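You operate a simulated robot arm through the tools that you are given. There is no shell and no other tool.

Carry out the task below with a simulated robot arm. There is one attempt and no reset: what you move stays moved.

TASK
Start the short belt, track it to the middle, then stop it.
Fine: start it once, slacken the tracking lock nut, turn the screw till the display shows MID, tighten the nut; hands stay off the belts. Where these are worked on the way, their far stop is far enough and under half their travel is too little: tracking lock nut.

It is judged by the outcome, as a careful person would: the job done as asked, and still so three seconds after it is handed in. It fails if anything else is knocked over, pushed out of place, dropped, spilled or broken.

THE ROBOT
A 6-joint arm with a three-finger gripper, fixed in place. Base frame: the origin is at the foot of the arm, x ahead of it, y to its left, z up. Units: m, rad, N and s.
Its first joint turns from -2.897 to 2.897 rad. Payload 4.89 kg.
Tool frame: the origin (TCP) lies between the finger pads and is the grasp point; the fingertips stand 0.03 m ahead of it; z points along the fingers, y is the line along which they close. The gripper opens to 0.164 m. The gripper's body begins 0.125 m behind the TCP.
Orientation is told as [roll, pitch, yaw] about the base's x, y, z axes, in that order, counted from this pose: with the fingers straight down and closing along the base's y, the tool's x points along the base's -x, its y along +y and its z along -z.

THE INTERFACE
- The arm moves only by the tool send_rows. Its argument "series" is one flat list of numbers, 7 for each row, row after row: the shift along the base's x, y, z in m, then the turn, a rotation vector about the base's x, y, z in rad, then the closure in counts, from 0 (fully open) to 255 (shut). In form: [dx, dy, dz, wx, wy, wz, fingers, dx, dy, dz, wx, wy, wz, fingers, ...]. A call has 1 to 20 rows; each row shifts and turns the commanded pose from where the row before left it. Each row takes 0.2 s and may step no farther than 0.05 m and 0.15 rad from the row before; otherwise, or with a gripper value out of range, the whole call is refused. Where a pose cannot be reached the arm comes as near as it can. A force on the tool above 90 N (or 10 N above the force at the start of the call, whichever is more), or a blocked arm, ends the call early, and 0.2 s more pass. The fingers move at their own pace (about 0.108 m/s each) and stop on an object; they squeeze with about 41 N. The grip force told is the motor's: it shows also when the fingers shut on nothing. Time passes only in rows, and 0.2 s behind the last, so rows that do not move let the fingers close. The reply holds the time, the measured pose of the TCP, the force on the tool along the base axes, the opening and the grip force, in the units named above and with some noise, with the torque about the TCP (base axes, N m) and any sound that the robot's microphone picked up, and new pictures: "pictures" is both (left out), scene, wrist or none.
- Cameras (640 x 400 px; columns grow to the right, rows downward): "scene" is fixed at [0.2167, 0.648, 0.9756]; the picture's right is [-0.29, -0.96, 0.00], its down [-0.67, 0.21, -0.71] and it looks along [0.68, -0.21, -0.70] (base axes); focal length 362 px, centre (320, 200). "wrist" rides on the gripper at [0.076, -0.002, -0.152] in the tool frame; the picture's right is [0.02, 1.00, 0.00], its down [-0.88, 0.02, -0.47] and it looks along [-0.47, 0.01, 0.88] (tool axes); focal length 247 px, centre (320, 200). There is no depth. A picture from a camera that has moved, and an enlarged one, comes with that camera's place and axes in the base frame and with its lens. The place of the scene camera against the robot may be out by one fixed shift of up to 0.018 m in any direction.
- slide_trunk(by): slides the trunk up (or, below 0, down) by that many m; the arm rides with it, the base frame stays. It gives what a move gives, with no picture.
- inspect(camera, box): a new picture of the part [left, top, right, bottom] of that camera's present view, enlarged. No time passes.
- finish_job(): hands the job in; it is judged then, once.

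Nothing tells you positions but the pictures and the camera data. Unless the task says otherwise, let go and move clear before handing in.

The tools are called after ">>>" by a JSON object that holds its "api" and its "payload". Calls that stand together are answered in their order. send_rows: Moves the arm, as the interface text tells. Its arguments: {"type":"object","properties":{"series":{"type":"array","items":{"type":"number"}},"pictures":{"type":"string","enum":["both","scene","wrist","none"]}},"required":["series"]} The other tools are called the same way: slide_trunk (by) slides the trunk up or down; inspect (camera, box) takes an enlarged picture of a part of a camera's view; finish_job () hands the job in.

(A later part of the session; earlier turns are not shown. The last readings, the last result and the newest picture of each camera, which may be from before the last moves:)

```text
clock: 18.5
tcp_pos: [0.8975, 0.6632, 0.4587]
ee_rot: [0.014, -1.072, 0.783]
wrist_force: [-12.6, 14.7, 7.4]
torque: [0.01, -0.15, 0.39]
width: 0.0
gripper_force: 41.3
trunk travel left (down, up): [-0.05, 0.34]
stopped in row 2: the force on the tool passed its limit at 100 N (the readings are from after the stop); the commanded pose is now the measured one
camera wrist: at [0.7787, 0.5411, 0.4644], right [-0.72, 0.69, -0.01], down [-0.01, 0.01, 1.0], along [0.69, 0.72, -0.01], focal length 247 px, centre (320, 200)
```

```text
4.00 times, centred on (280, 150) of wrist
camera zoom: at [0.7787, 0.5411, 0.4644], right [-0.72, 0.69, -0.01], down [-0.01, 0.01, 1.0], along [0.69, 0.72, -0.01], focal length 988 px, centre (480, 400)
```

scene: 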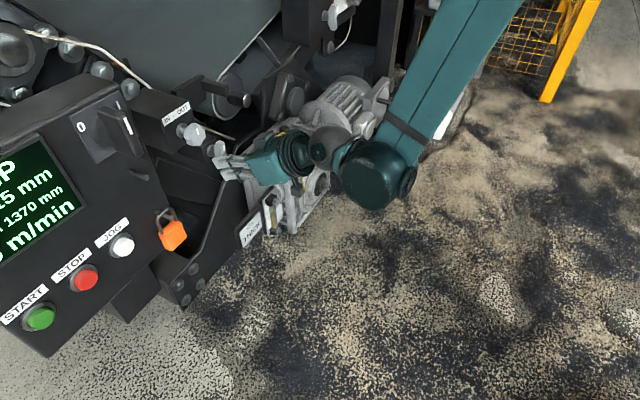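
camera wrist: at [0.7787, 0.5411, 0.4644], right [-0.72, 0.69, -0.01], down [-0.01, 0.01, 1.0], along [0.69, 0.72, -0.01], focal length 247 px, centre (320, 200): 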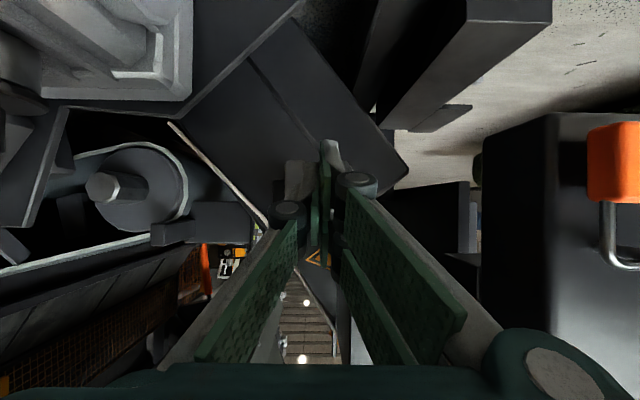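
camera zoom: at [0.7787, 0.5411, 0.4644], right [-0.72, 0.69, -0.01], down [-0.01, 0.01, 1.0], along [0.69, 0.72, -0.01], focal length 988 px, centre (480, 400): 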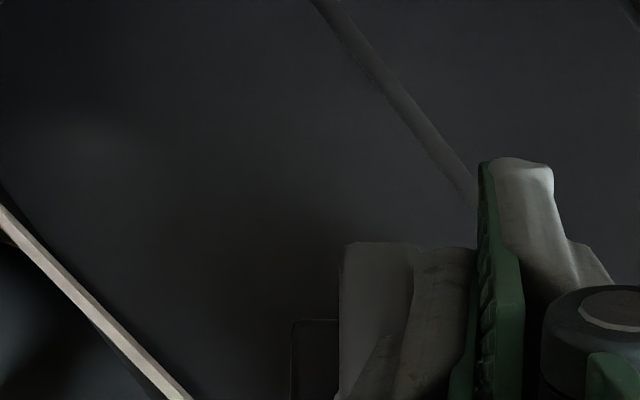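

The lever won't move right: the force limit tripped with no rotation, so that is its stop. I'll pass under the lever tip to its other side and try pushing it left.

>>> {"api": "send_rows", "payload": {"series": [-0.0065, 0.0065, 0, 0, 0, 0, 255, 0, 0, -0.036, 0, 0, 0, 255, 0.023, -0.023, 0, 0, 0, 0, 255, 0.023, -0.023, 0, 0, 0, 0, 255, 0, 0, 0.016, 0, 0, 0, 255, 0, 0, 0.016, 0, 0, 0, 255]}}

>>> {"api": "inspect", "payload": {"camera": "scene", "box": [150, 80, 310, 180]}}

>>> {"api": "inspect", "payload": {"camera": "wrist", "box": [240, 100, 400, 200]}}

```text
clock: 19.4
tcp_pos: [0.9055, 0.6547, 0.4216]
ee_rot: [0.023, -1.068, 0.794]
wrist_force: [-22.4, 34.1, 6.3]
torque: [-0.84, -0.3, 0.8]
width: 0.0
gripper_force: 40.9
trunk travel left (down, up): [-0.05, 0.34]
stopped in row 4: the force on the tool passed its limit at 108 N (the readings are from after the stop); the commanded pose is now the measured one
camera wrist: at [0.7891, 0.5308, 0.4283], right [-0.73, 0.68, -0.01], down [0.0, 0.01, 1.0], along [0.68, 0.73, -0.01], focal length 247 px, centre (320, 200)
```

scene: 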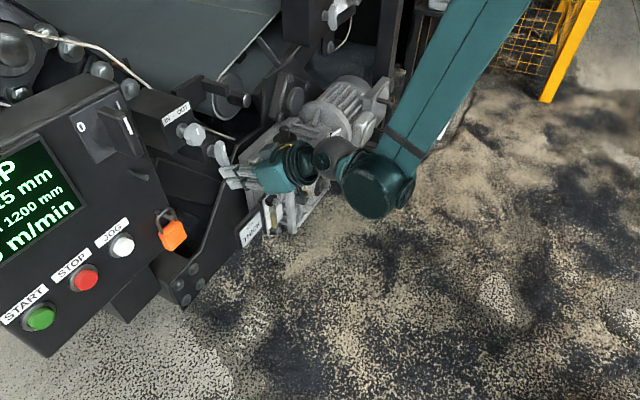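
wrist: 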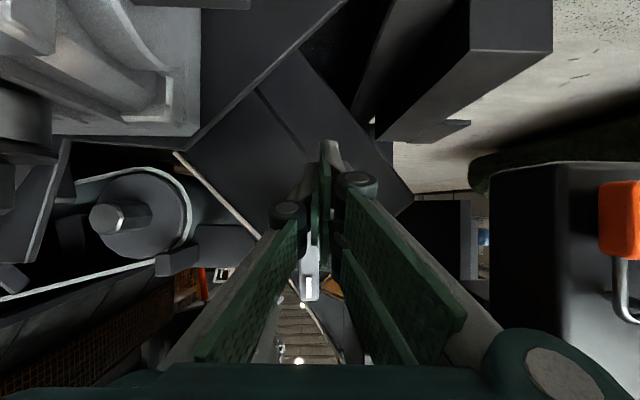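

```text
4.00 times, centred on (230, 130) of scene
camera zoom: at [0.2167, 0.648, 0.9756], right [-0.29, -0.96, 0.0], down [-0.67, 0.21, -0.71], along [0.68, -0.21, -0.7], focal length 1448 px, centre (680, 480)
```

zoom: 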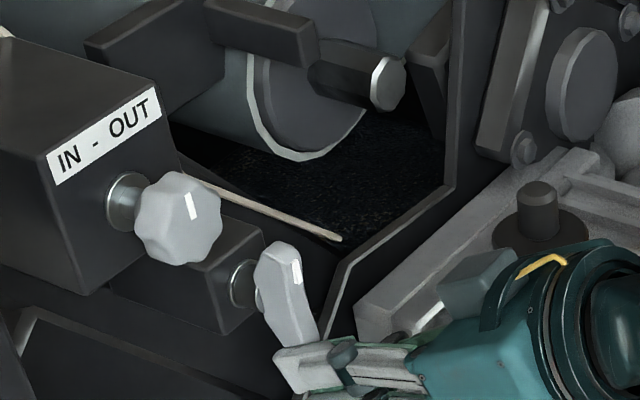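

```text
4.00 times, centred on (320, 150) of wrist
camera zoom: at [0.7891, 0.5308, 0.4283], right [-0.73, 0.68, -0.01], down [0.0, 0.01, 1.0], along [0.68, 0.73, -0.01], focal length 988 px, centre (320, 400)
```

zoom: 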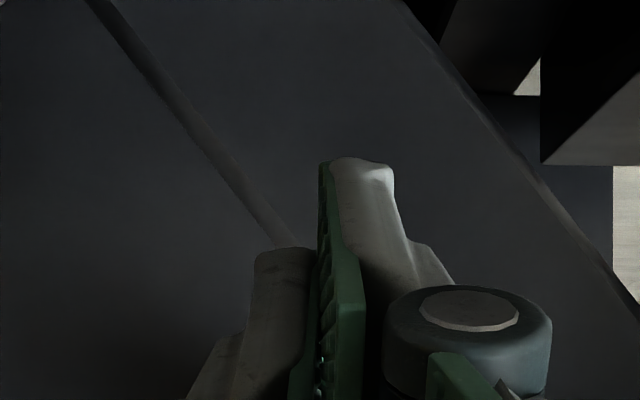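

The finger body brushed the lever tip while passing under, and the lever did not rotate. I'll back off, drop lower, and pass beneath with more clearance.

>>> {"api": "send_rows", "payload": {"series": [-0.011, 0.011, 0, 0, 0, 0, 255, -0.009, -0.009, -0.018, 0, 0, 0, 255, -0.006, -0.006, -0.018, 0, 0, 0, 255]}}

>>> {"api": "inspect", "payload": {"camera": "wrist", "box": [200, 100, 440, 250]}}

>>> {"api": "inspect", "payload": {"camera": "scene", "box": [150, 100, 310, 200]}}

```text
clock: 20.2
tcp_pos: [0.8836, 0.6488, 0.3929]
ee_rot: [0.02, -1.066, 0.79]
wrist_force: [-0.6, -0.1, 0.2]
torque: [0.04, -0.04, -0.02]
width: 0.0001
gripper_force: 41.0
out of reach, approached as far as the arm can: row 3
trunk travel left (down, up): [-0.05, 0.34]
camera wrist: at [0.7658, 0.5241, 0.399], right [-0.73, 0.68, -0.01], down [0.0, 0.02, 1.0], along [0.68, 0.73, -0.01], focal length 247 px, centre (320, 200)
```

scene: 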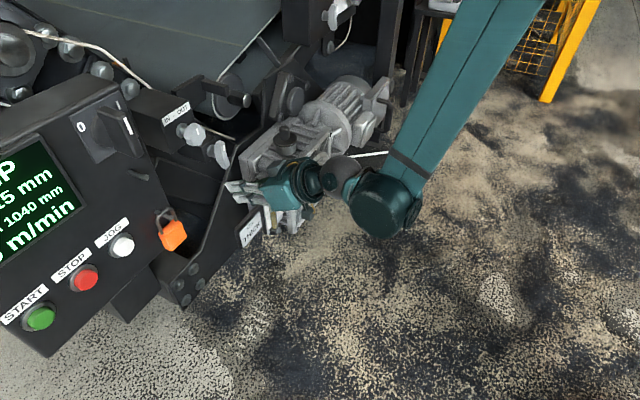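
wrist: 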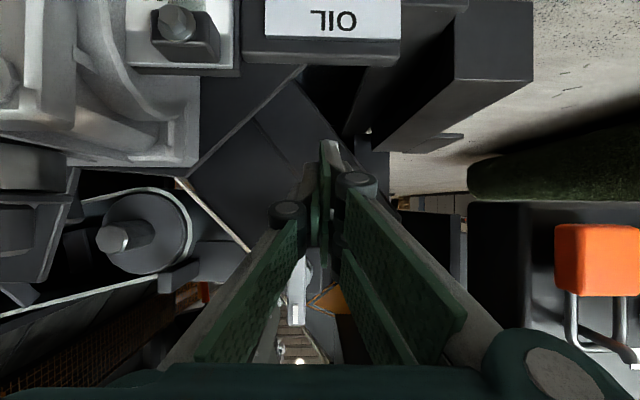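

```text
2.67 times, centred on (320, 175) of wrist
camera zoom: at [0.7658, 0.5241, 0.399], right [-0.73, 0.68, -0.01], down [0.0, 0.02, 1.0], along [0.68, 0.73, -0.01], focal length 659 px, centre (320, 267)
```

zoom: 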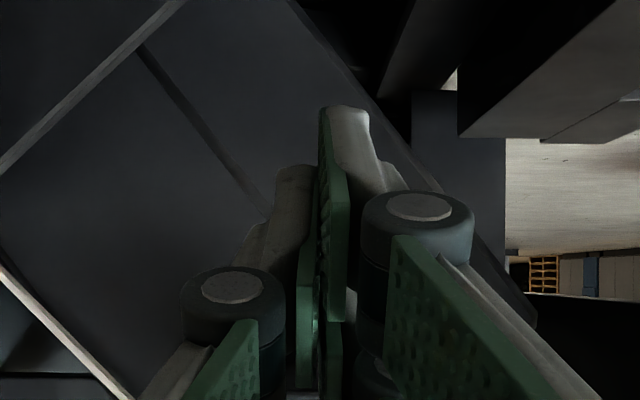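

```text
4.00 times, centred on (230, 150) of scene
camera zoom: at [0.2167, 0.648, 0.9756], right [-0.29, -0.96, 0.0], down [-0.67, 0.21, -0.71], along [0.68, -0.21, -0.7], focal length 1448 px, centre (680, 400)
```

zoom: 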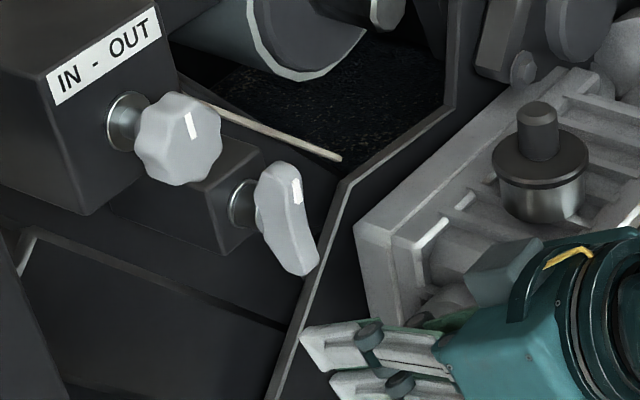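

The lever is clearly visible and the way below it is free. I'll move right beneath it, then rise on its right side.

>>> {"api": "send_rows", "payload": {"series": [0.021, -0.021, 0, 0, 0, 0, 255, 0.021, -0.021, 0, 0, 0, 0, 255], "pictures": "none"}}

>>> {"api": "inspect", "payload": {"camera": "scene", "box": [150, 100, 310, 200]}}

>>> {"api": "inspect", "payload": {"camera": "wrist", "box": [200, 100, 440, 250]}}

```text
clock: 20.8
tcp_pos: [0.925, 0.6052, 0.3956]
ee_rot: [0.019, -1.068, 0.792]
wrist_force: [-0.2, 0.4, -1.3]
torque: [-0.02, -0.03, -0.11]
width: 0.0
gripper_force: 40.5
trunk travel left (down, up): [-0.05, 0.34]
```

```text
4.00 times, centred on (230, 150) of scene
camera zoom: at [0.2167, 0.648, 0.9756], right [-0.29, -0.96, 0.0], down [-0.67, 0.21, -0.71], along [0.68, -0.21, -0.7], focal length 1448 px, centre (680, 400)
```

zoom: 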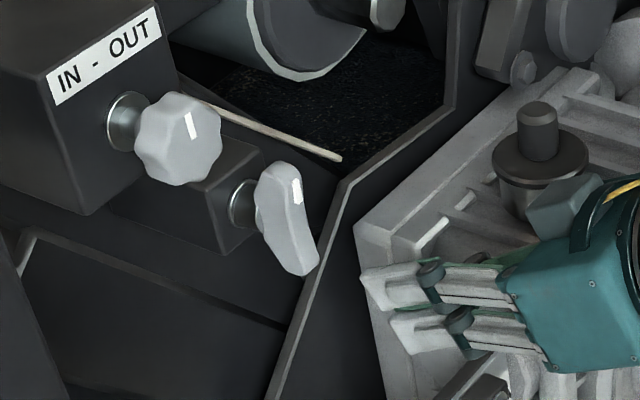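

```text
2.67 times, centred on (320, 175) of wrist
camera zoom: at [0.8069, 0.4814, 0.4022], right [-0.73, 0.68, -0.01], down [0.0, 0.02, 1.0], along [0.68, 0.73, -0.01], focal length 659 px, centre (320, 267)
```

zoom: 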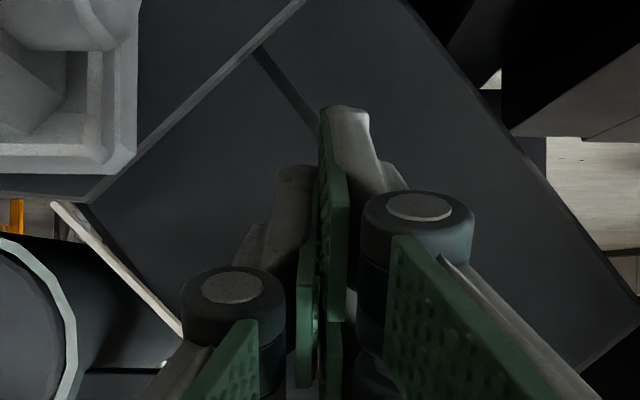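

The fingers are now to the right of the lever and clear. I'll rise, go in slightly, and push left gently.

>>> {"api": "send_rows", "payload": {"series": [0.006, 0.006, 0.03, 0, 0, 0, 255, 0.006, 0.006, 0.03, 0, 0, 0, 255, -0.0055, 0.0055, 0, 0, 0, 0, 255, -0.0055, 0.0055, 0, 0, 0, 0, 255, -0.0055, 0.0055, 0, 0, 0, 0, 255], "pictures": "none"}}

>>> {"api": "inspect", "payload": {"camera": "scene", "box": [150, 80, 310, 180]}}

>>> {"api": "inspect", "payload": {"camera": "wrist", "box": [200, 100, 440, 250]}}

```text
clock: 22.0
tcp_pos: [0.92, 0.6305, 0.4533]
ee_rot: [0.018, -1.069, 0.789]
wrist_force: [20.3, -7.7, -1.0]
torque: [0.03, 0.32, -0.72]
width: 0.0
gripper_force: 40.7
trunk travel left (down, up): [-0.05, 0.34]
```

```text
4.00 times, centred on (230, 130) of scene
camera zoom: at [0.2167, 0.648, 0.9756], right [-0.29, -0.96, 0.0], down [-0.67, 0.21, -0.71], along [0.68, -0.21, -0.7], focal length 1448 px, centre (680, 480)
```

zoom: 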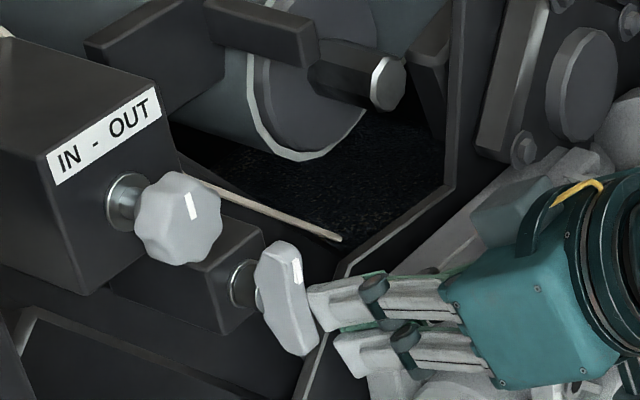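

```text
2.67 times, centred on (320, 175) of wrist
camera zoom: at [0.8026, 0.5071, 0.4588], right [-0.73, 0.69, -0.01], down [0.0, 0.01, 1.0], along [0.69, 0.73, -0.01], focal length 659 px, centre (320, 267)
```

zoom: 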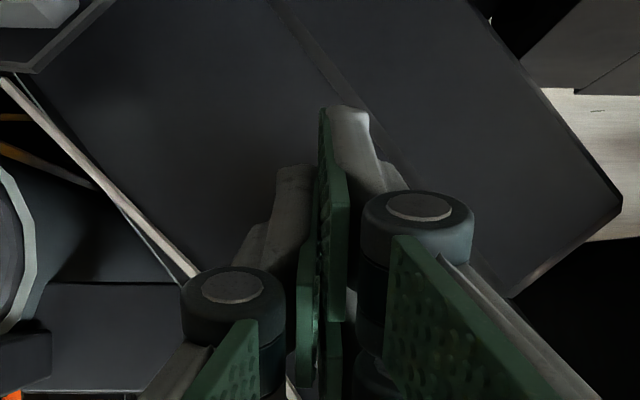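

I'm in contact from the right with about 20 N. I'll push further left.

>>> {"api": "send_rows", "payload": {"series": [-0.0045, 0.0045, -0.001, 0, 0, 0, 255, -0.0045, 0.0045, -0.001, 0, 0, 0, 255, -0.0045, 0.0045, -0.001, 0, 0, 0, 255], "pictures": "none"}}

>>> {"api": "inspect", "payload": {"camera": "scene", "box": [150, 80, 310, 180]}}

```text
clock: 22.5
tcp_pos: [0.9203, 0.6291, 0.4528]
ee_rot: [0.015, -1.07, 0.783]
wrist_force: [10.7, -15.8, 3.1]
torque: [0.37, 0.18, -0.5]
width: 0.0001
gripper_force: 40.8
trunk travel left (down, up): [-0.05, 0.34]
stopped in row 2: the force on the tool passed its limit at 101 N (the readings are from after the stop); the commanded pose is now the measured one
```

```text
4.00 times, centred on (230, 130) of scene
camera zoom: at [0.2167, 0.648, 0.9756], right [-0.29, -0.96, 0.0], down [-0.67, 0.21, -0.71], along [0.68, -0.21, -0.7], focal length 1448 px, centre (680, 480)
```

zoom: 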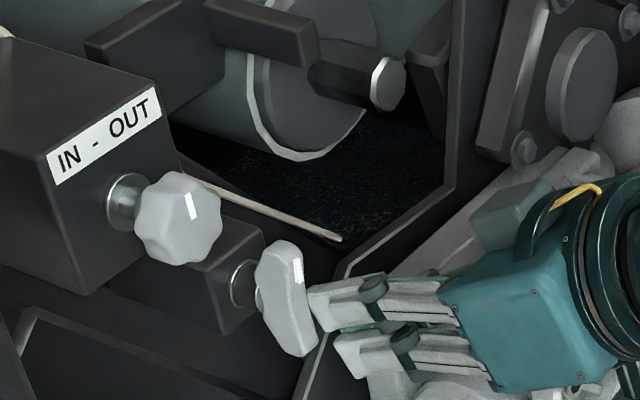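

The lever resisted about 100 N from either side without turning, so pushing isn't how it works; I'll grip it and turn it about its hub instead. I'll back off, rise, open the fingers to about 6 cm and centre on it.

>>> {"api": "send_rows", "payload": {"series": [0.006, -0.006, 0, 0, 0, 0, 255, -0.012, -0.012, 0.022, 0, 0, 0, 255, -0.012, -0.012, 0.025, 0, 0, 0, 255, -0.006, -0.006, 0.02, 0, 0, 0, 160, -0.0095, 0.0095, 0, 0, 0, 0, 160, -0.0095, 0.0095, 0, 0, 0, 0, 160]}}

>>> {"api": "inspect", "payload": {"camera": "scene", "box": [150, 80, 310, 180]}}

>>> {"api": "inspect", "payload": {"camera": "wrist", "box": [200, 60, 440, 210]}}

```text
clock: 23.9
tcp_pos: [0.8753, 0.6161, 0.5175]
ee_rot: [0.017, -1.069, 0.782]
wrist_force: [0.6, 0.3, 0.3]
torque: [0.05, 0.0, 0.04]
width: 0.0612
gripper_force: 0.1
trunk travel left (down, up): [-0.05, 0.34]
camera wrist: at [0.7561, 0.4937, 0.5238], right [-0.72, 0.69, -0.01], down [0.0, 0.01, 1.0], along [0.69, 0.72, -0.01], focal length 247 px, centre (320, 200)
```

scene: 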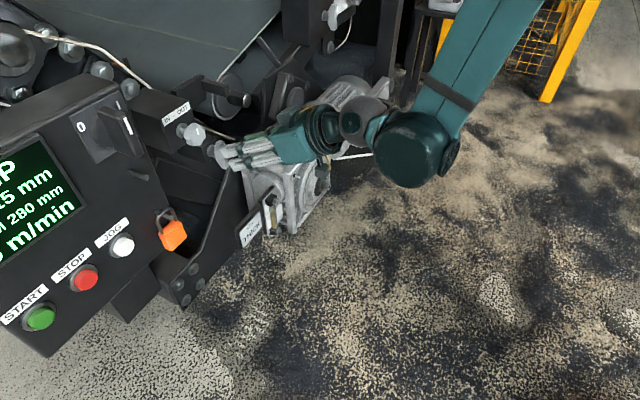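
wrist: 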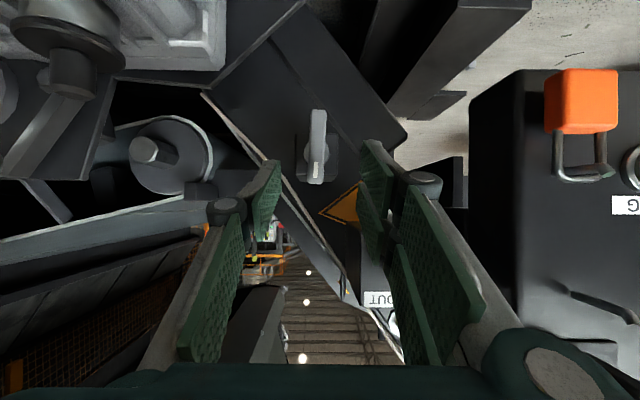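

```text
4.00 times, centred on (230, 130) of scene
camera zoom: at [0.2167, 0.648, 0.9756], right [-0.29, -0.96, 0.0], down [-0.67, 0.21, -0.71], along [0.68, -0.21, -0.7], focal length 1448 px, centre (680, 480)
```

zoom: 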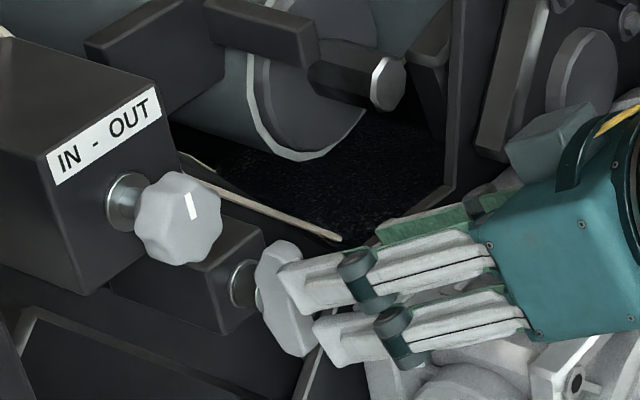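

```text
2.67 times, centred on (320, 135) of wrist
camera zoom: at [0.7561, 0.4937, 0.5238], right [-0.72, 0.69, -0.01], down [0.0, 0.01, 1.0], along [0.69, 0.72, -0.01], focal length 659 px, centre (320, 373)
```

zoom: 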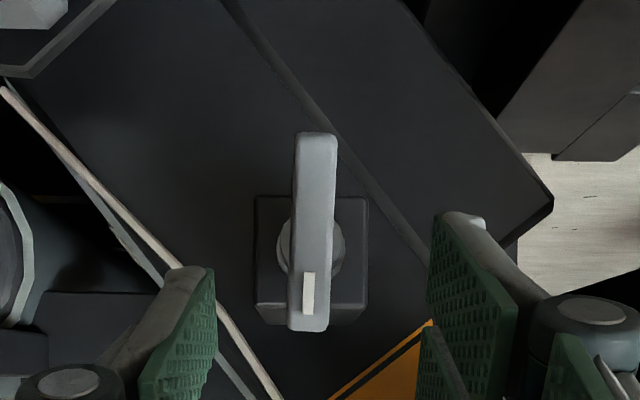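

The fingers straddle a symmetric wing whose pivot is near u = 0.182, z = 0.473. I'll advance so the pads surround the centre of the wing.

>>> {"api": "send_rows", "payload": {"series": [0.01, 0.011, -0.015, 0, 0, 0, 160, 0.01, 0.011, -0.015, 0, 0, 0, 160, 0.01, 0.011, -0.014, 0, 0, 0, 160]}}

>>> {"api": "inspect", "payload": {"camera": "scene", "box": [150, 80, 310, 180]}}

>>> {"api": "inspect", "payload": {"camera": "wrist", "box": [200, 100, 440, 250]}}

```text
clock: 24.7
tcp_pos: [0.9056, 0.648, 0.4751]
ee_rot: [0.015, -1.071, 0.784]
wrist_force: [-0.1, -0.4, 0.7]
torque: [-0.04, 0.03, 0.0]
width: 0.0612
gripper_force: 0.1
trunk travel left (down, up): [-0.05, 0.34]
camera wrist: at [0.7868, 0.5255, 0.4806], right [-0.72, 0.69, -0.01], down [0.0, 0.01, 1.0], along [0.69, 0.72, -0.01], focal length 247 px, centre (320, 200)
```

scene: 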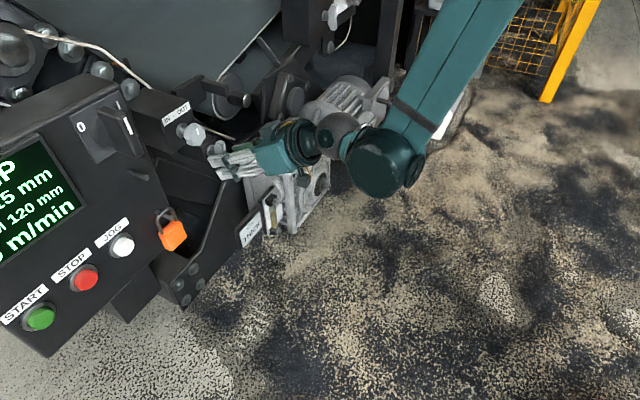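
wrist: 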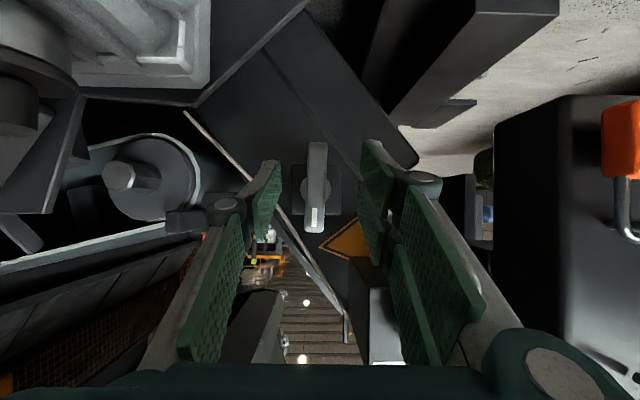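

```text
4.00 times, centred on (230, 130) of scene
camera zoom: at [0.2167, 0.648, 0.9756], right [-0.29, -0.96, 0.0], down [-0.67, 0.21, -0.71], along [0.68, -0.21, -0.7], focal length 1448 px, centre (680, 480)
```

zoom: 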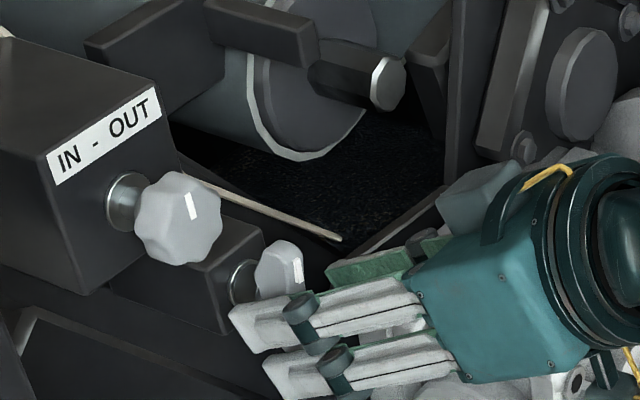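

```text
2.67 times, centred on (320, 175) of wrist
camera zoom: at [0.7868, 0.5255, 0.4806], right [-0.72, 0.69, -0.01], down [0.0, 0.01, 1.0], along [0.69, 0.72, -0.01], focal length 659 px, centre (320, 267)
```

zoom: 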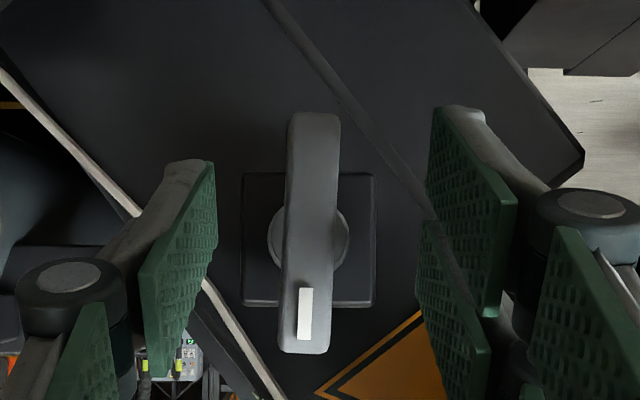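

The wing is a little deeper than I assumed, at d ≈ 1.14, with its pivot at z ≈ 0.47. I'll advance another 2.5 cm and close on it.

>>> {"api": "send_rows", "payload": {"series": [0.0088, 0.0088, 0, 0, 0, 0, 160, 0.0088, 0.0088, 0, 0, 0, 0, 160, 0, 0, 0, 0, 0, 0, 255, 0, 0, 0, 0, 0, 0, 255]}}

>>> {"api": "inspect", "payload": {"camera": "scene", "box": [150, 80, 310, 180]}}

>>> {"api": "inspect", "payload": {"camera": "wrist", "box": [200, 100, 440, 250]}}

```text
clock: 25.7
tcp_pos: [0.9261, 0.6634, 0.4751]
ee_rot: [0.014, -1.071, 0.783]
wrist_force: [24.2, -8.7, -2.7]
torque: [-0.13, -0.09, -0.61]
width: 0.0255
gripper_force: 44.7
trunk travel left (down, up): [-0.05, 0.34]
camera wrist: at [0.8061, 0.541, 0.4808], right [-0.72, 0.69, -0.01], down [0.0, 0.01, 1.0], along [0.69, 0.72, -0.01], focal length 247 px, centre (320, 200)
```

scene: 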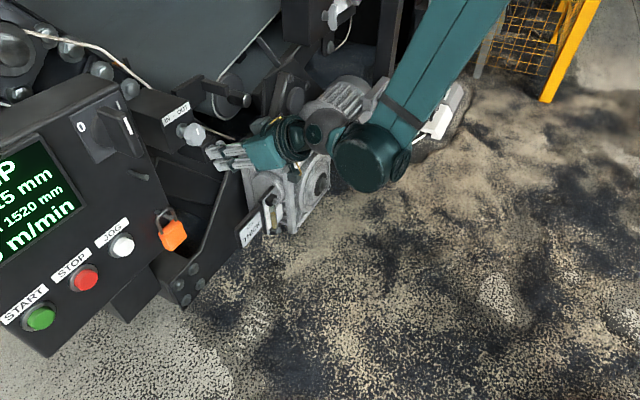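
wrist: 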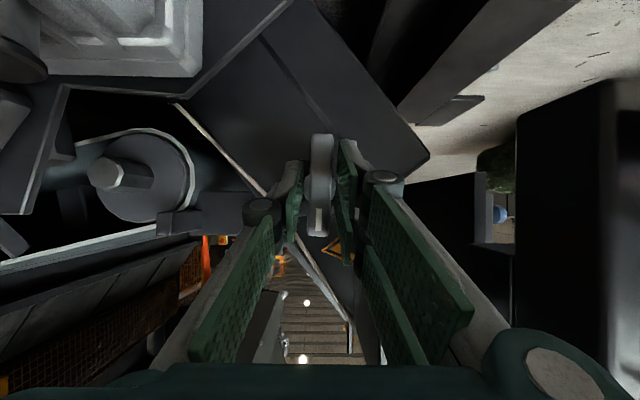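

```text
4.00 times, centred on (230, 130) of scene
camera zoom: at [0.2167, 0.648, 0.9756], right [-0.29, -0.96, 0.0], down [-0.67, 0.21, -0.71], along [0.68, -0.21, -0.7], focal length 1448 px, centre (680, 480)
```

zoom: 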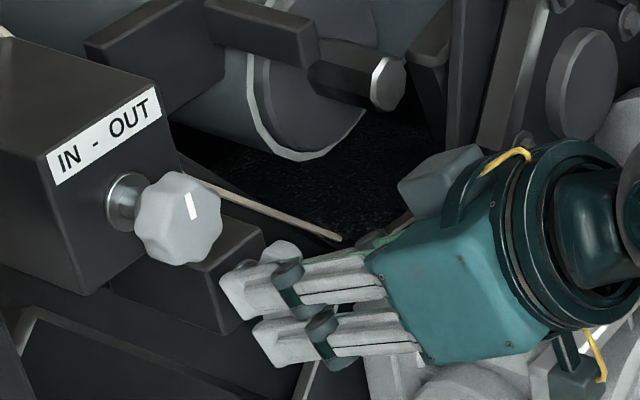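

```text
2.67 times, centred on (320, 175) of wrist
camera zoom: at [0.8061, 0.541, 0.4808], right [-0.72, 0.69, -0.01], down [0.0, 0.01, 1.0], along [0.69, 0.72, -0.01], focal length 659 px, centre (320, 267)
```

zoom: 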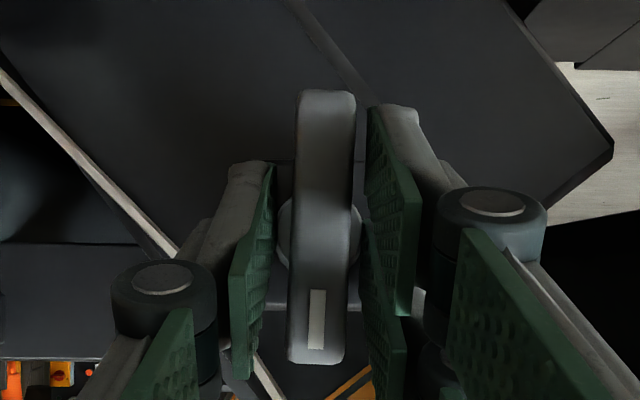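

The gripper closed on 25.5 mm, which suggests the tips are on the collar behind the wing. I'll open slightly, back out about 1 cm and close on the wing itself.

>>> {"api": "send_rows", "payload": {"series": [0, 0, 0, 0, 0, 0, 180, -0.006, -0.0085, 0, 0, 0, 0, 180, 0, 0, 0, 0, 0, 0, 255, 0, 0, 0, 0, 0, 0, 255], "pictures": "none"}}

>>> {"api": "inspect", "payload": {"camera": "wrist", "box": [200, 100, 440, 250]}}

```text
clock: 26.7
tcp_pos: [0.9194, 0.6557, 0.475]
ee_rot: [0.015, -1.071, 0.783]
wrist_force: [9.4, 2.0, 0.5]
torque: [-0.17, 0.19, -0.17]
width: 0.0156
gripper_force: 45.7
trunk travel left (down, up): [-0.05, 0.34]
```

```text
2.67 times, centred on (320, 175) of wrist
camera zoom: at [0.7988, 0.5332, 0.4806], right [-0.72, 0.69, -0.01], down [0.0, 0.01, 1.0], along [0.69, 0.72, -0.01], focal length 659 px, centre (320, 267)
```

zoom: 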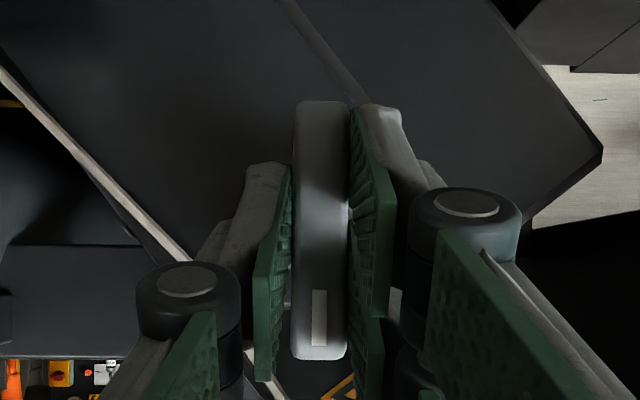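

The gripper now holds the wing itself, 15.6 mm wide. I'll turn it gently counter-clockwise (as seen from the front) and watch the force.

>>> {"api": "send_rows", "payload": {"series": [-0.0004, 0.0004, 0, -0.07, -0.07, 0, 255, -0.0004, 0.0004, 0, -0.07, -0.07, 0, 255], "pictures": "none"}}

>>> {"api": "inspect", "payload": {"camera": "wrist", "box": [200, 100, 440, 250]}}

>>> {"api": "inspect", "payload": {"camera": "scene", "box": [0, 80, 320, 280]}}

```text
clock: 27.3
tcp_pos: [0.914, 0.658, 0.4748]
ee_rot: [-0.382, -1.036, 1.128]
wrist_force: [-20.3, -13.7, -9.5]
torque: [2.04, 1.67, 0.08]
width: 0.0219
gripper_force: 45.4
trunk travel left (down, up): [-0.05, 0.34]
```

```text
2.67 times, centred on (320, 175) of wrist
camera zoom: at [0.7959, 0.5355, 0.4808], right [-0.71, 0.68, -0.21], down [-0.14, 0.15, 0.98], along [0.69, 0.72, -0.01], focal length 659 px, centre (320, 267)
```

zoom: 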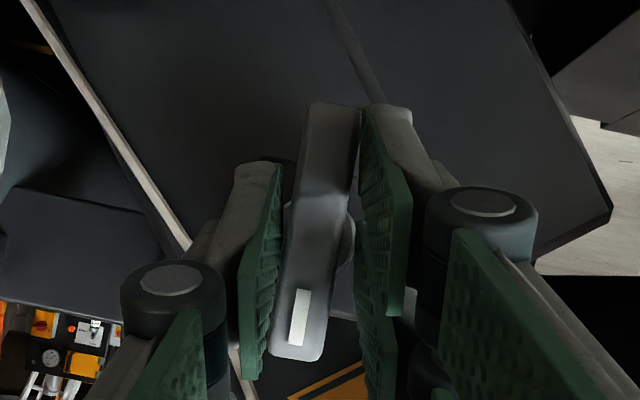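

```text
2.00 times, centred on (160, 180) of scene
camera zoom: at [0.2167, 0.648, 0.9756], right [-0.29, -0.96, 0.0], down [-0.67, 0.21, -0.71], along [0.68, -0.21, -0.7], focal length 724 px, centre (640, 240)
```

zoom: 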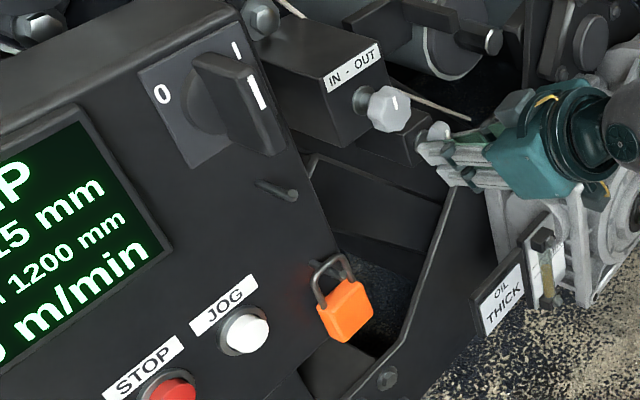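

Turning counter-clockwise only pried the fingers open at about 2.6 Nm, and the wing stayed put. I'll return to neutral and test clockwise.

>>> {"api": "send_rows", "payload": {"series": [0.0004, -0.0004, 0, 0.07, 0.07, 0, 255, 0.0004, -0.0004, 0, 0.07, 0.07, 0, 255, 0, 0, 0, 0.07, 0.07, 0, 255, 0, 0, 0, 0.07, 0.07, 0, 255], "pictures": "none"}}

>>> {"api": "inspect", "payload": {"camera": "wrist", "box": [200, 100, 440, 250]}}

```text
clock: 28.3
tcp_pos: [0.9192, 0.6554, 0.4756]
ee_rot: [0.412, -1.035, 0.435]
wrist_force: [-16.3, -38.8, -10.4]
torque: [-0.48, 0.37, -0.39]
width: 0.0161
gripper_force: 45.3
trunk travel left (down, up): [-0.05, 0.34]
```

```text
2.67 times, centred on (320, 175) of wrist
camera zoom: at [0.8011, 0.5328, 0.4797], right [-0.71, 0.68, 0.19], down [0.14, -0.13, 0.98], along [0.69, 0.72, 0.0], focal length 659 px, centre (320, 267)
```

zoom: 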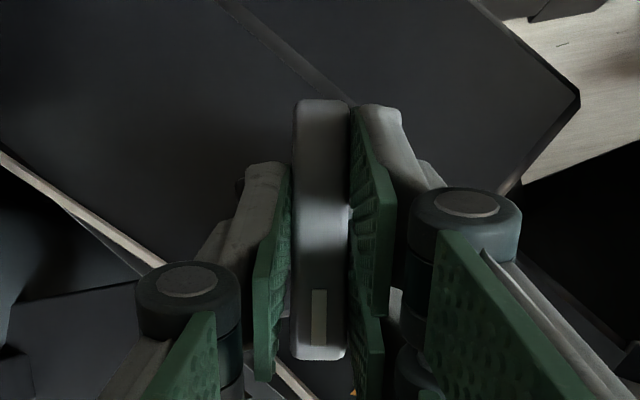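

Clockwise works: the wing turns with the gripper at almost no torque, so counter-clockwise was the tight stop. I'll keep turning clockwise in steps, easing off a little axially.

>>> {"api": "send_rows", "payload": {"series": [-0.0005, -0.0016, -0.0005, 0.085, 0.085, 0, 255, 0, 0, 0, 0.085, 0.085, 0, 255, 0, 0, 0, 0.085, 0.085, 0, 255], "pictures": "none"}}

>>> {"api": "inspect", "payload": {"camera": "wrist", "box": [200, 100, 440, 250]}}

```text
clock: 29.1
tcp_pos: [0.9208, 0.6547, 0.474]
ee_rot: [0.932, -0.839, 0.009]
wrist_force: [43.7, -22.8, -12.6]
torque: [0.02, -0.4, -1.57]
width: 0.0157
gripper_force: 44.8
trunk travel left (down, up): [-0.05, 0.34]
```

```text
2.67 times, centred on (320, 175) of wrist
camera zoom: at [0.8031, 0.5307, 0.4768], right [-0.62, 0.59, 0.52], down [0.37, -0.37, 0.85], along [0.69, 0.72, 0.01], focal length 659 px, centre (320, 267)
```

zoom: 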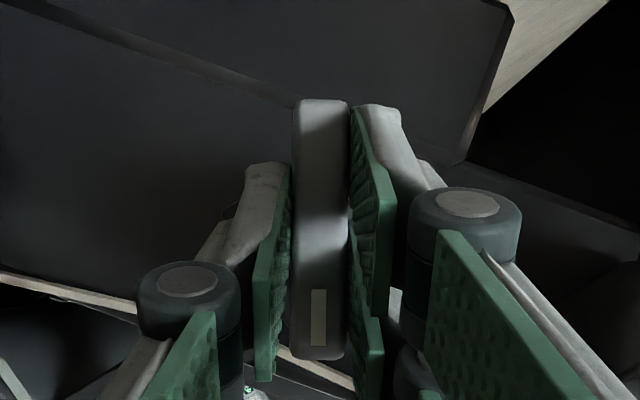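

The wing has turned about 0.55 rad and follows the gripper. I'll correct the sideways offset and keep turning.

>>> {"api": "send_rows", "payload": {"series": [0.0024, -0.0018, -0.0004, 0.085, 0.085, 0, 255, 0.0004, -0.0004, -0.0004, 0.085, 0.085, 0, 255, 0.0003, -0.0003, -0.0004, 0.085, 0.085, 0, 255, 0.0003, -0.0003, -0.0004, 0.085, 0.085, 0, 255], "pictures": "none"}}

>>> {"api": "inspect", "payload": {"camera": "wrist", "box": [200, 100, 440, 250]}}

>>> {"api": "inspect", "payload": {"camera": "scene", "box": [0, 80, 320, 280]}}

```text
clock: 30.1
tcp_pos: [0.9204, 0.6501, 0.4734]
ee_rot: [1.281, -0.481, -0.21]
wrist_force: [20.2, 0.6, -64.2]
torque: [-1.05, 0.52, -0.97]
width: 0.016
gripper_force: 44.8
out of reach, approached as far as the arm can: row 4
trunk travel left (down, up): [-0.05, 0.34]
stopped in row 4: the force on the tool passed its limit at 94 N (the readings are from after the stop); the commanded pose is now the measured one
```

```text
2.67 times, centred on (320, 175) of wrist
camera zoom: at [0.8037, 0.5268, 0.4741], right [-0.39, 0.38, 0.84], down [0.6, -0.59, 0.54], along [0.7, 0.72, 0.01], focal length 659 px, centre (320, 267)
```

zoom: 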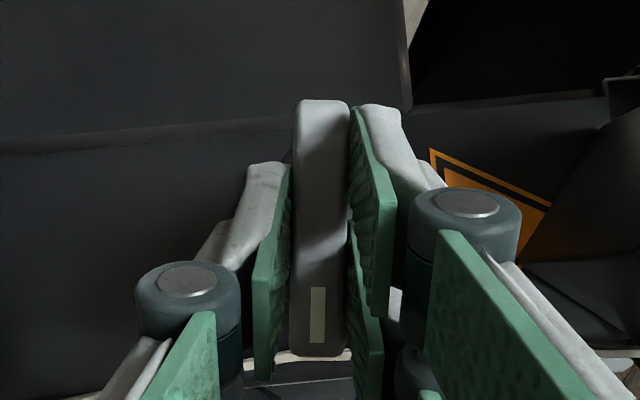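

```text
2.00 times, centred on (160, 180) of scene
camera zoom: at [0.2167, 0.648, 0.9756], right [-0.29, -0.96, 0.0], down [-0.67, 0.21, -0.71], along [0.68, -0.21, -0.7], focal length 724 px, centre (640, 240)
```

zoom: 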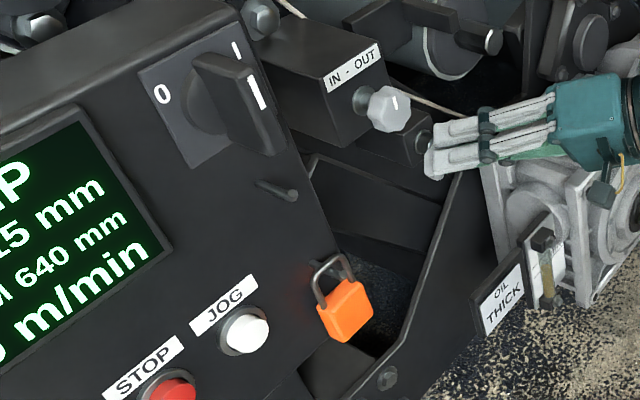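

The wing is now about 57° round, and the last row was limited by reach as well as force. I'll let it settle and read the state.

>>> {"api": "send_rows", "payload": {"series": [0, 0, 0, 0, 0, 0, 255], "pictures": "none"}}

>>> {"api": "inspect", "payload": {"camera": "scene", "box": [160, 60, 320, 160]}}

```text
clock: 30.5
tcp_pos: [0.9212, 0.6509, 0.4718]
ee_rot: [1.282, -0.481, -0.212]
wrist_force: [19.0, -7.7, -82.4]
torque: [-1.48, 0.79, -1.07]
width: 0.0157
gripper_force: 44.8
trunk travel left (down, up): [-0.05, 0.34]
```

```text
4.00 times, centred on (240, 110) of scene
camera zoom: at [0.2167, 0.648, 0.9756], right [-0.29, -0.96, 0.0], down [-0.67, 0.21, -0.71], along [0.68, -0.21, -0.7], focal length 1448 px, centre (640, 560)
```

zoom: 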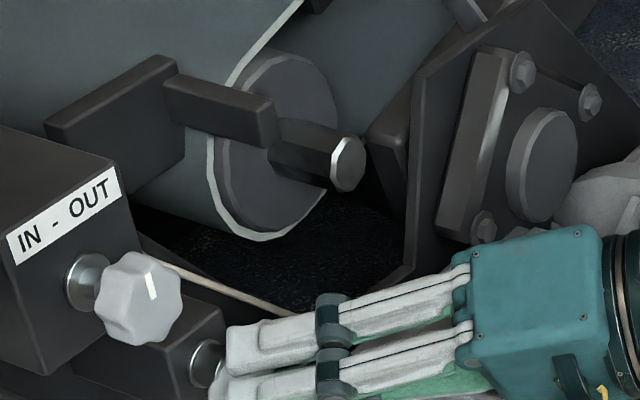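

The residual force shows I'm pulling slightly off the wing's axis; the pivot is nearer u = 0.187, z = 0.464. I'll correct that and continue in smaller turns.

>>> {"api": "send_rows", "payload": {"series": [0.0025, -0.0025, -0.003, 0, 0, 0, 255, 0.0005, -0.0005, -0.0008, 0.05, 0.05, 0, 255, 0.0005, -0.0005, -0.0008, 0.05, 0.05, 0, 255], "pictures": "none"}}

```text
clock: 31.0
tcp_pos: [0.9206, 0.6508, 0.4723]
ee_rot: [1.286, -0.468, -0.214]
wrist_force: [24.3, 1.3, -76.0]
torque: [-1.39, 0.53, -0.89]
width: 0.0161
gripper_force: 44.4
out of reach, approached as far as the arm can: row 1, 2
trunk travel left (down, up): [-0.05, 0.34]
stopped in row 2: the force on the tool passed its limit at 98 N (the readings are from after the stop); the commanded pose is now the measured one
```

The arm can't follow lower in this twisted pose. I'll release the wing, retreat along the tool axis, and check where the wing stays before regripping from a better pose.

>>> {"api": "send_rows", "payload": {"series": [0, 0, 0, 0, 0, 0, 150, 0, 0, 0, 0, 0, 0, 150, -0.0103, -0.0272, 0.0078, 0, 0, 0, 150, -0.0103, -0.0272, 0.0078, 0, 0, 0, 150]}}

>>> {"api": "inspect", "payload": {"camera": "wrist", "box": [200, 60, 440, 210]}}

>>> {"api": "inspect", "payload": {"camera": "scene", "box": [160, 60, 320, 160]}}

```text
clock: 32.0
tcp_pos: [0.8982, 0.596, 0.4983]
ee_rot: [1.294, -0.467, -0.214]
wrist_force: [-0.5, 0.0, -0.6]
torque: [0.01, -0.03, 0.0]
width: 0.0675
gripper_force: 0.0
trunk travel left (down, up): [-0.05, 0.34]
camera wrist: at [0.7824, 0.4714, 0.499], right [-0.38, 0.36, 0.85], down [0.61, -0.59, 0.53], along [0.7, 0.72, 0.01], focal length 247 px, centre (320, 200)
```

scene: 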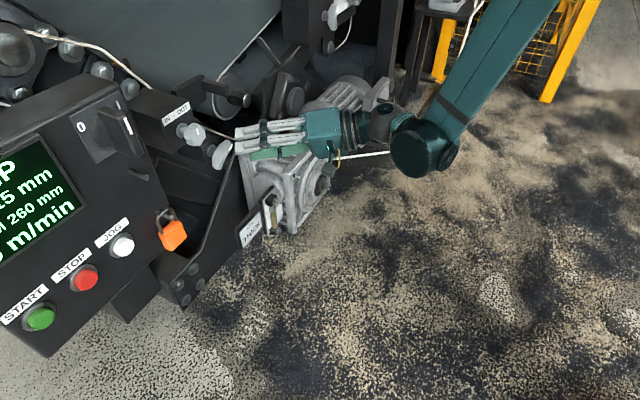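
wrist: 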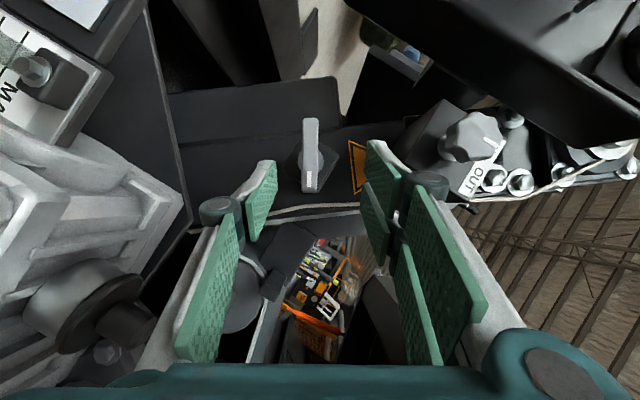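

```text
2.67 times, centred on (320, 135) of wrist
camera zoom: at [0.7824, 0.4714, 0.499], right [-0.38, 0.36, 0.85], down [0.61, -0.59, 0.53], along [0.7, 0.72, 0.01], focal length 659 px, centre (320, 373)
```

zoom: 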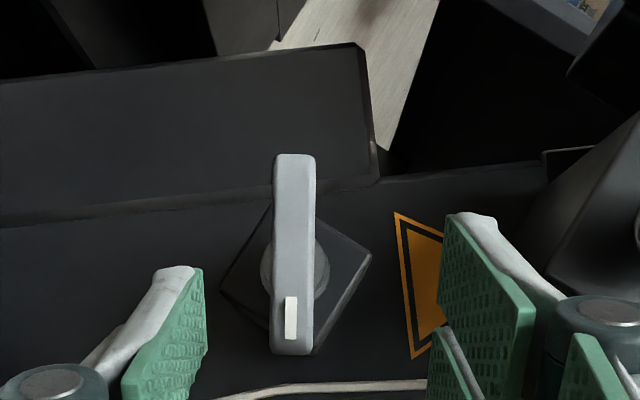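

```text
4.00 times, centred on (240, 110) of scene
camera zoom: at [0.2167, 0.648, 0.9756], right [-0.29, -0.96, 0.0], down [-0.67, 0.21, -0.71], along [0.68, -0.21, -0.7], focal length 1448 px, centre (640, 560)
```

zoom: 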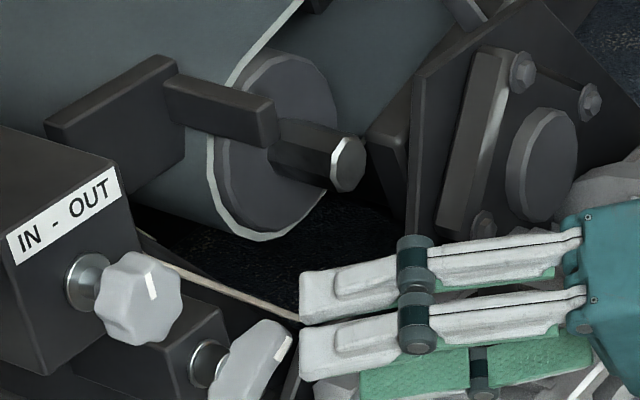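

The wing stays where I left it, about 58° from its tight position. I'll go back in with the fingers open while making the tool more level, since that leaves more room to keep turning.

>>> {"api": "send_rows", "payload": {"series": [0.0064, 0.0132, -0.0075, 0.0279, -0.0279, -0.0638, 150, 0.0064, 0.0132, -0.0075, 0.0279, -0.0279, -0.0638, 150, 0.0064, 0.0132, -0.0075, 0.0279, -0.0279, -0.0638, 150, 0.0064, 0.0132, -0.0075, 0.0279, -0.0279, -0.0638, 150]}}

>>> {"api": "inspect", "payload": {"camera": "wrist", "box": [200, 60, 440, 210]}}

>>> {"api": "inspect", "payload": {"camera": "scene", "box": [160, 60, 320, 160]}}

```text
clock: 33.0
tcp_pos: [0.9151, 0.6447, 0.507]
ee_rot: [1.457, -0.531, -0.552]
wrist_force: [2.1, -8.8, -9.1]
torque: [-0.46, 0.07, -0.21]
width: 0.0724
gripper_force: 6.1
out of reach, approached as far as the arm can: row 2, 3, 4
trunk travel left (down, up): [-0.05, 0.34]
camera wrist: at [0.7725, 0.5544, 0.4822], right [-0.38, 0.37, 0.85], down [0.37, -0.78, 0.51], along [0.85, 0.51, 0.16], focal length 247 px, centre (320, 200)
```

scene: 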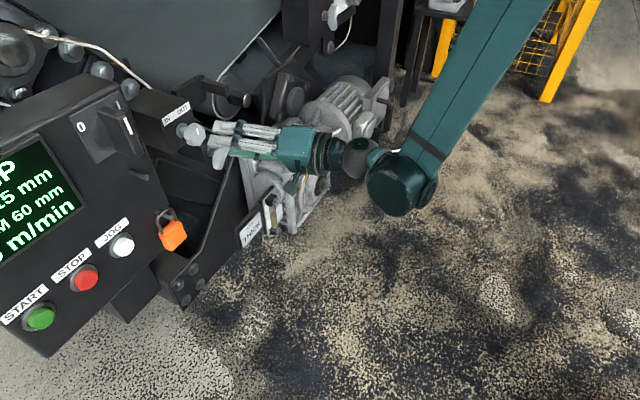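
wrist: 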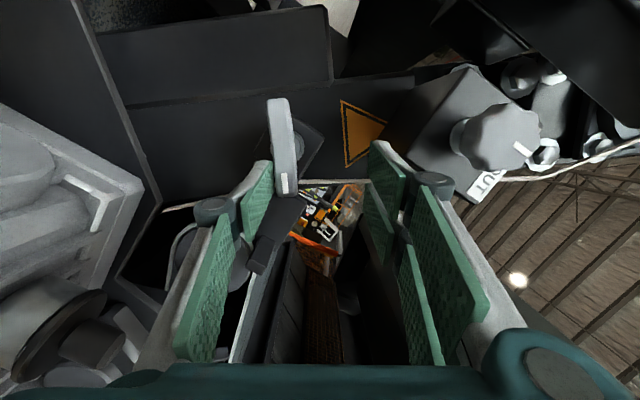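

```text
2.67 times, centred on (320, 135) of wrist
camera zoom: at [0.7725, 0.5544, 0.4822], right [-0.38, 0.37, 0.85], down [0.37, -0.78, 0.51], along [0.85, 0.51, 0.16], focal length 659 px, centre (320, 373)
```

zoom: 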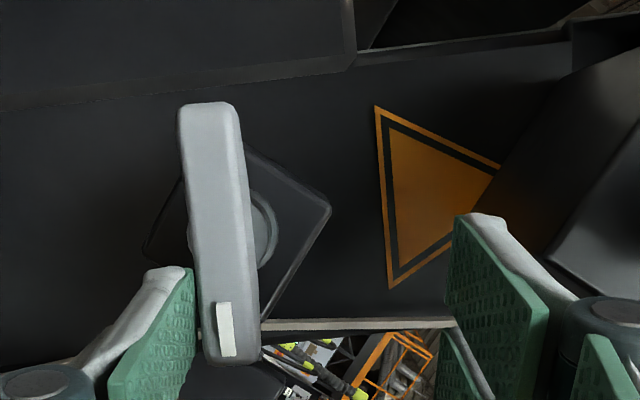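

```text
4.00 times, centred on (240, 110) of scene
camera zoom: at [0.2167, 0.648, 0.9756], right [-0.29, -0.96, 0.0], down [-0.67, 0.21, -0.71], along [0.68, -0.21, -0.7], focal length 1448 px, centre (640, 560)
```

zoom: 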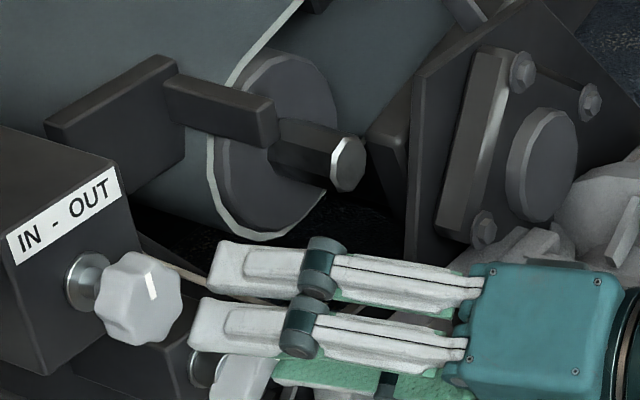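

The arm can't get low enough in that more-level pose with the trunk where it is. I'll slide out along the wing's own line so nothing catches, then straighten up.

>>> {"api": "send_rows", "payload": {"series": [0.02, -0.028, 0.0215, 0, 0, 0, 150, 0.019, -0.029, 0.0215, 0, 0, 0, 150, -0.01, -0.02, 0.035, 0, 0, 0, 150]}}

>>> {"api": "inspect", "payload": {"camera": "scene", "box": [160, 60, 320, 160]}}

```text
clock: 33.8
tcp_pos: [0.9463, 0.5696, 0.5839]
ee_rot: [1.46, -0.528, -0.55]
wrist_force: [-0.5, 1.5, -0.6]
torque: [0.15, -0.12, -0.06]
width: 0.0676
gripper_force: 0.2
trunk travel left (down, up): [-0.05, 0.34]
camera wrist: at [0.8025, 0.4789, 0.5591], right [-0.39, 0.37, 0.85], down [0.37, -0.78, 0.51], along [0.84, 0.51, 0.16], focal length 247 px, centre (320, 200)
```

scene: 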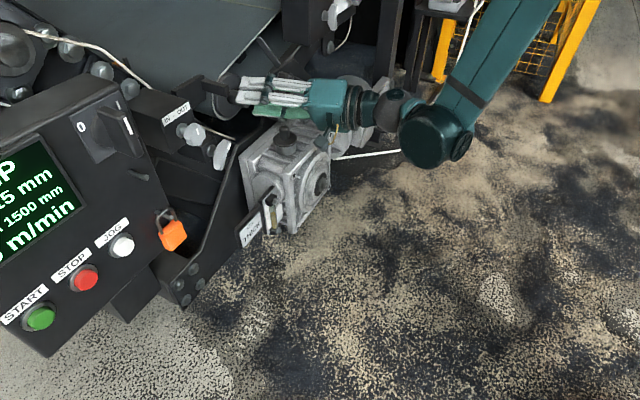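
wrist: 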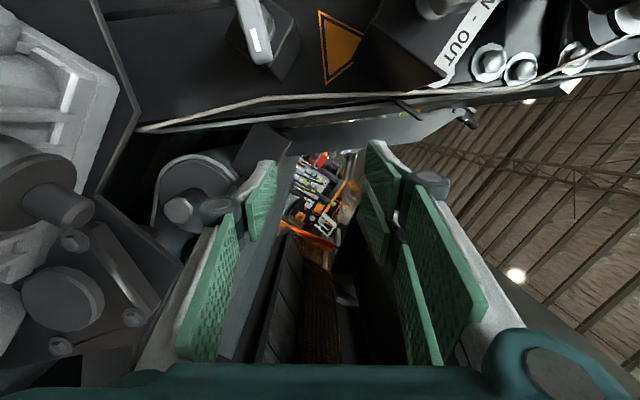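

```text
4.00 times, centred on (240, 110) of scene
camera zoom: at [0.2167, 0.648, 0.9756], right [-0.29, -0.96, 0.0], down [-0.67, 0.21, -0.71], along [0.68, -0.21, -0.7], focal length 1448 px, centre (640, 560)
```

zoom: 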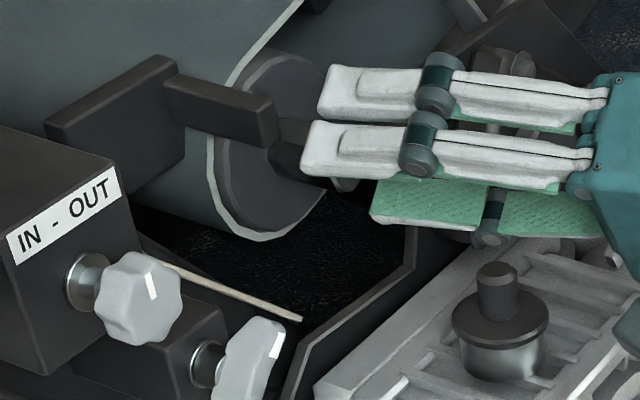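

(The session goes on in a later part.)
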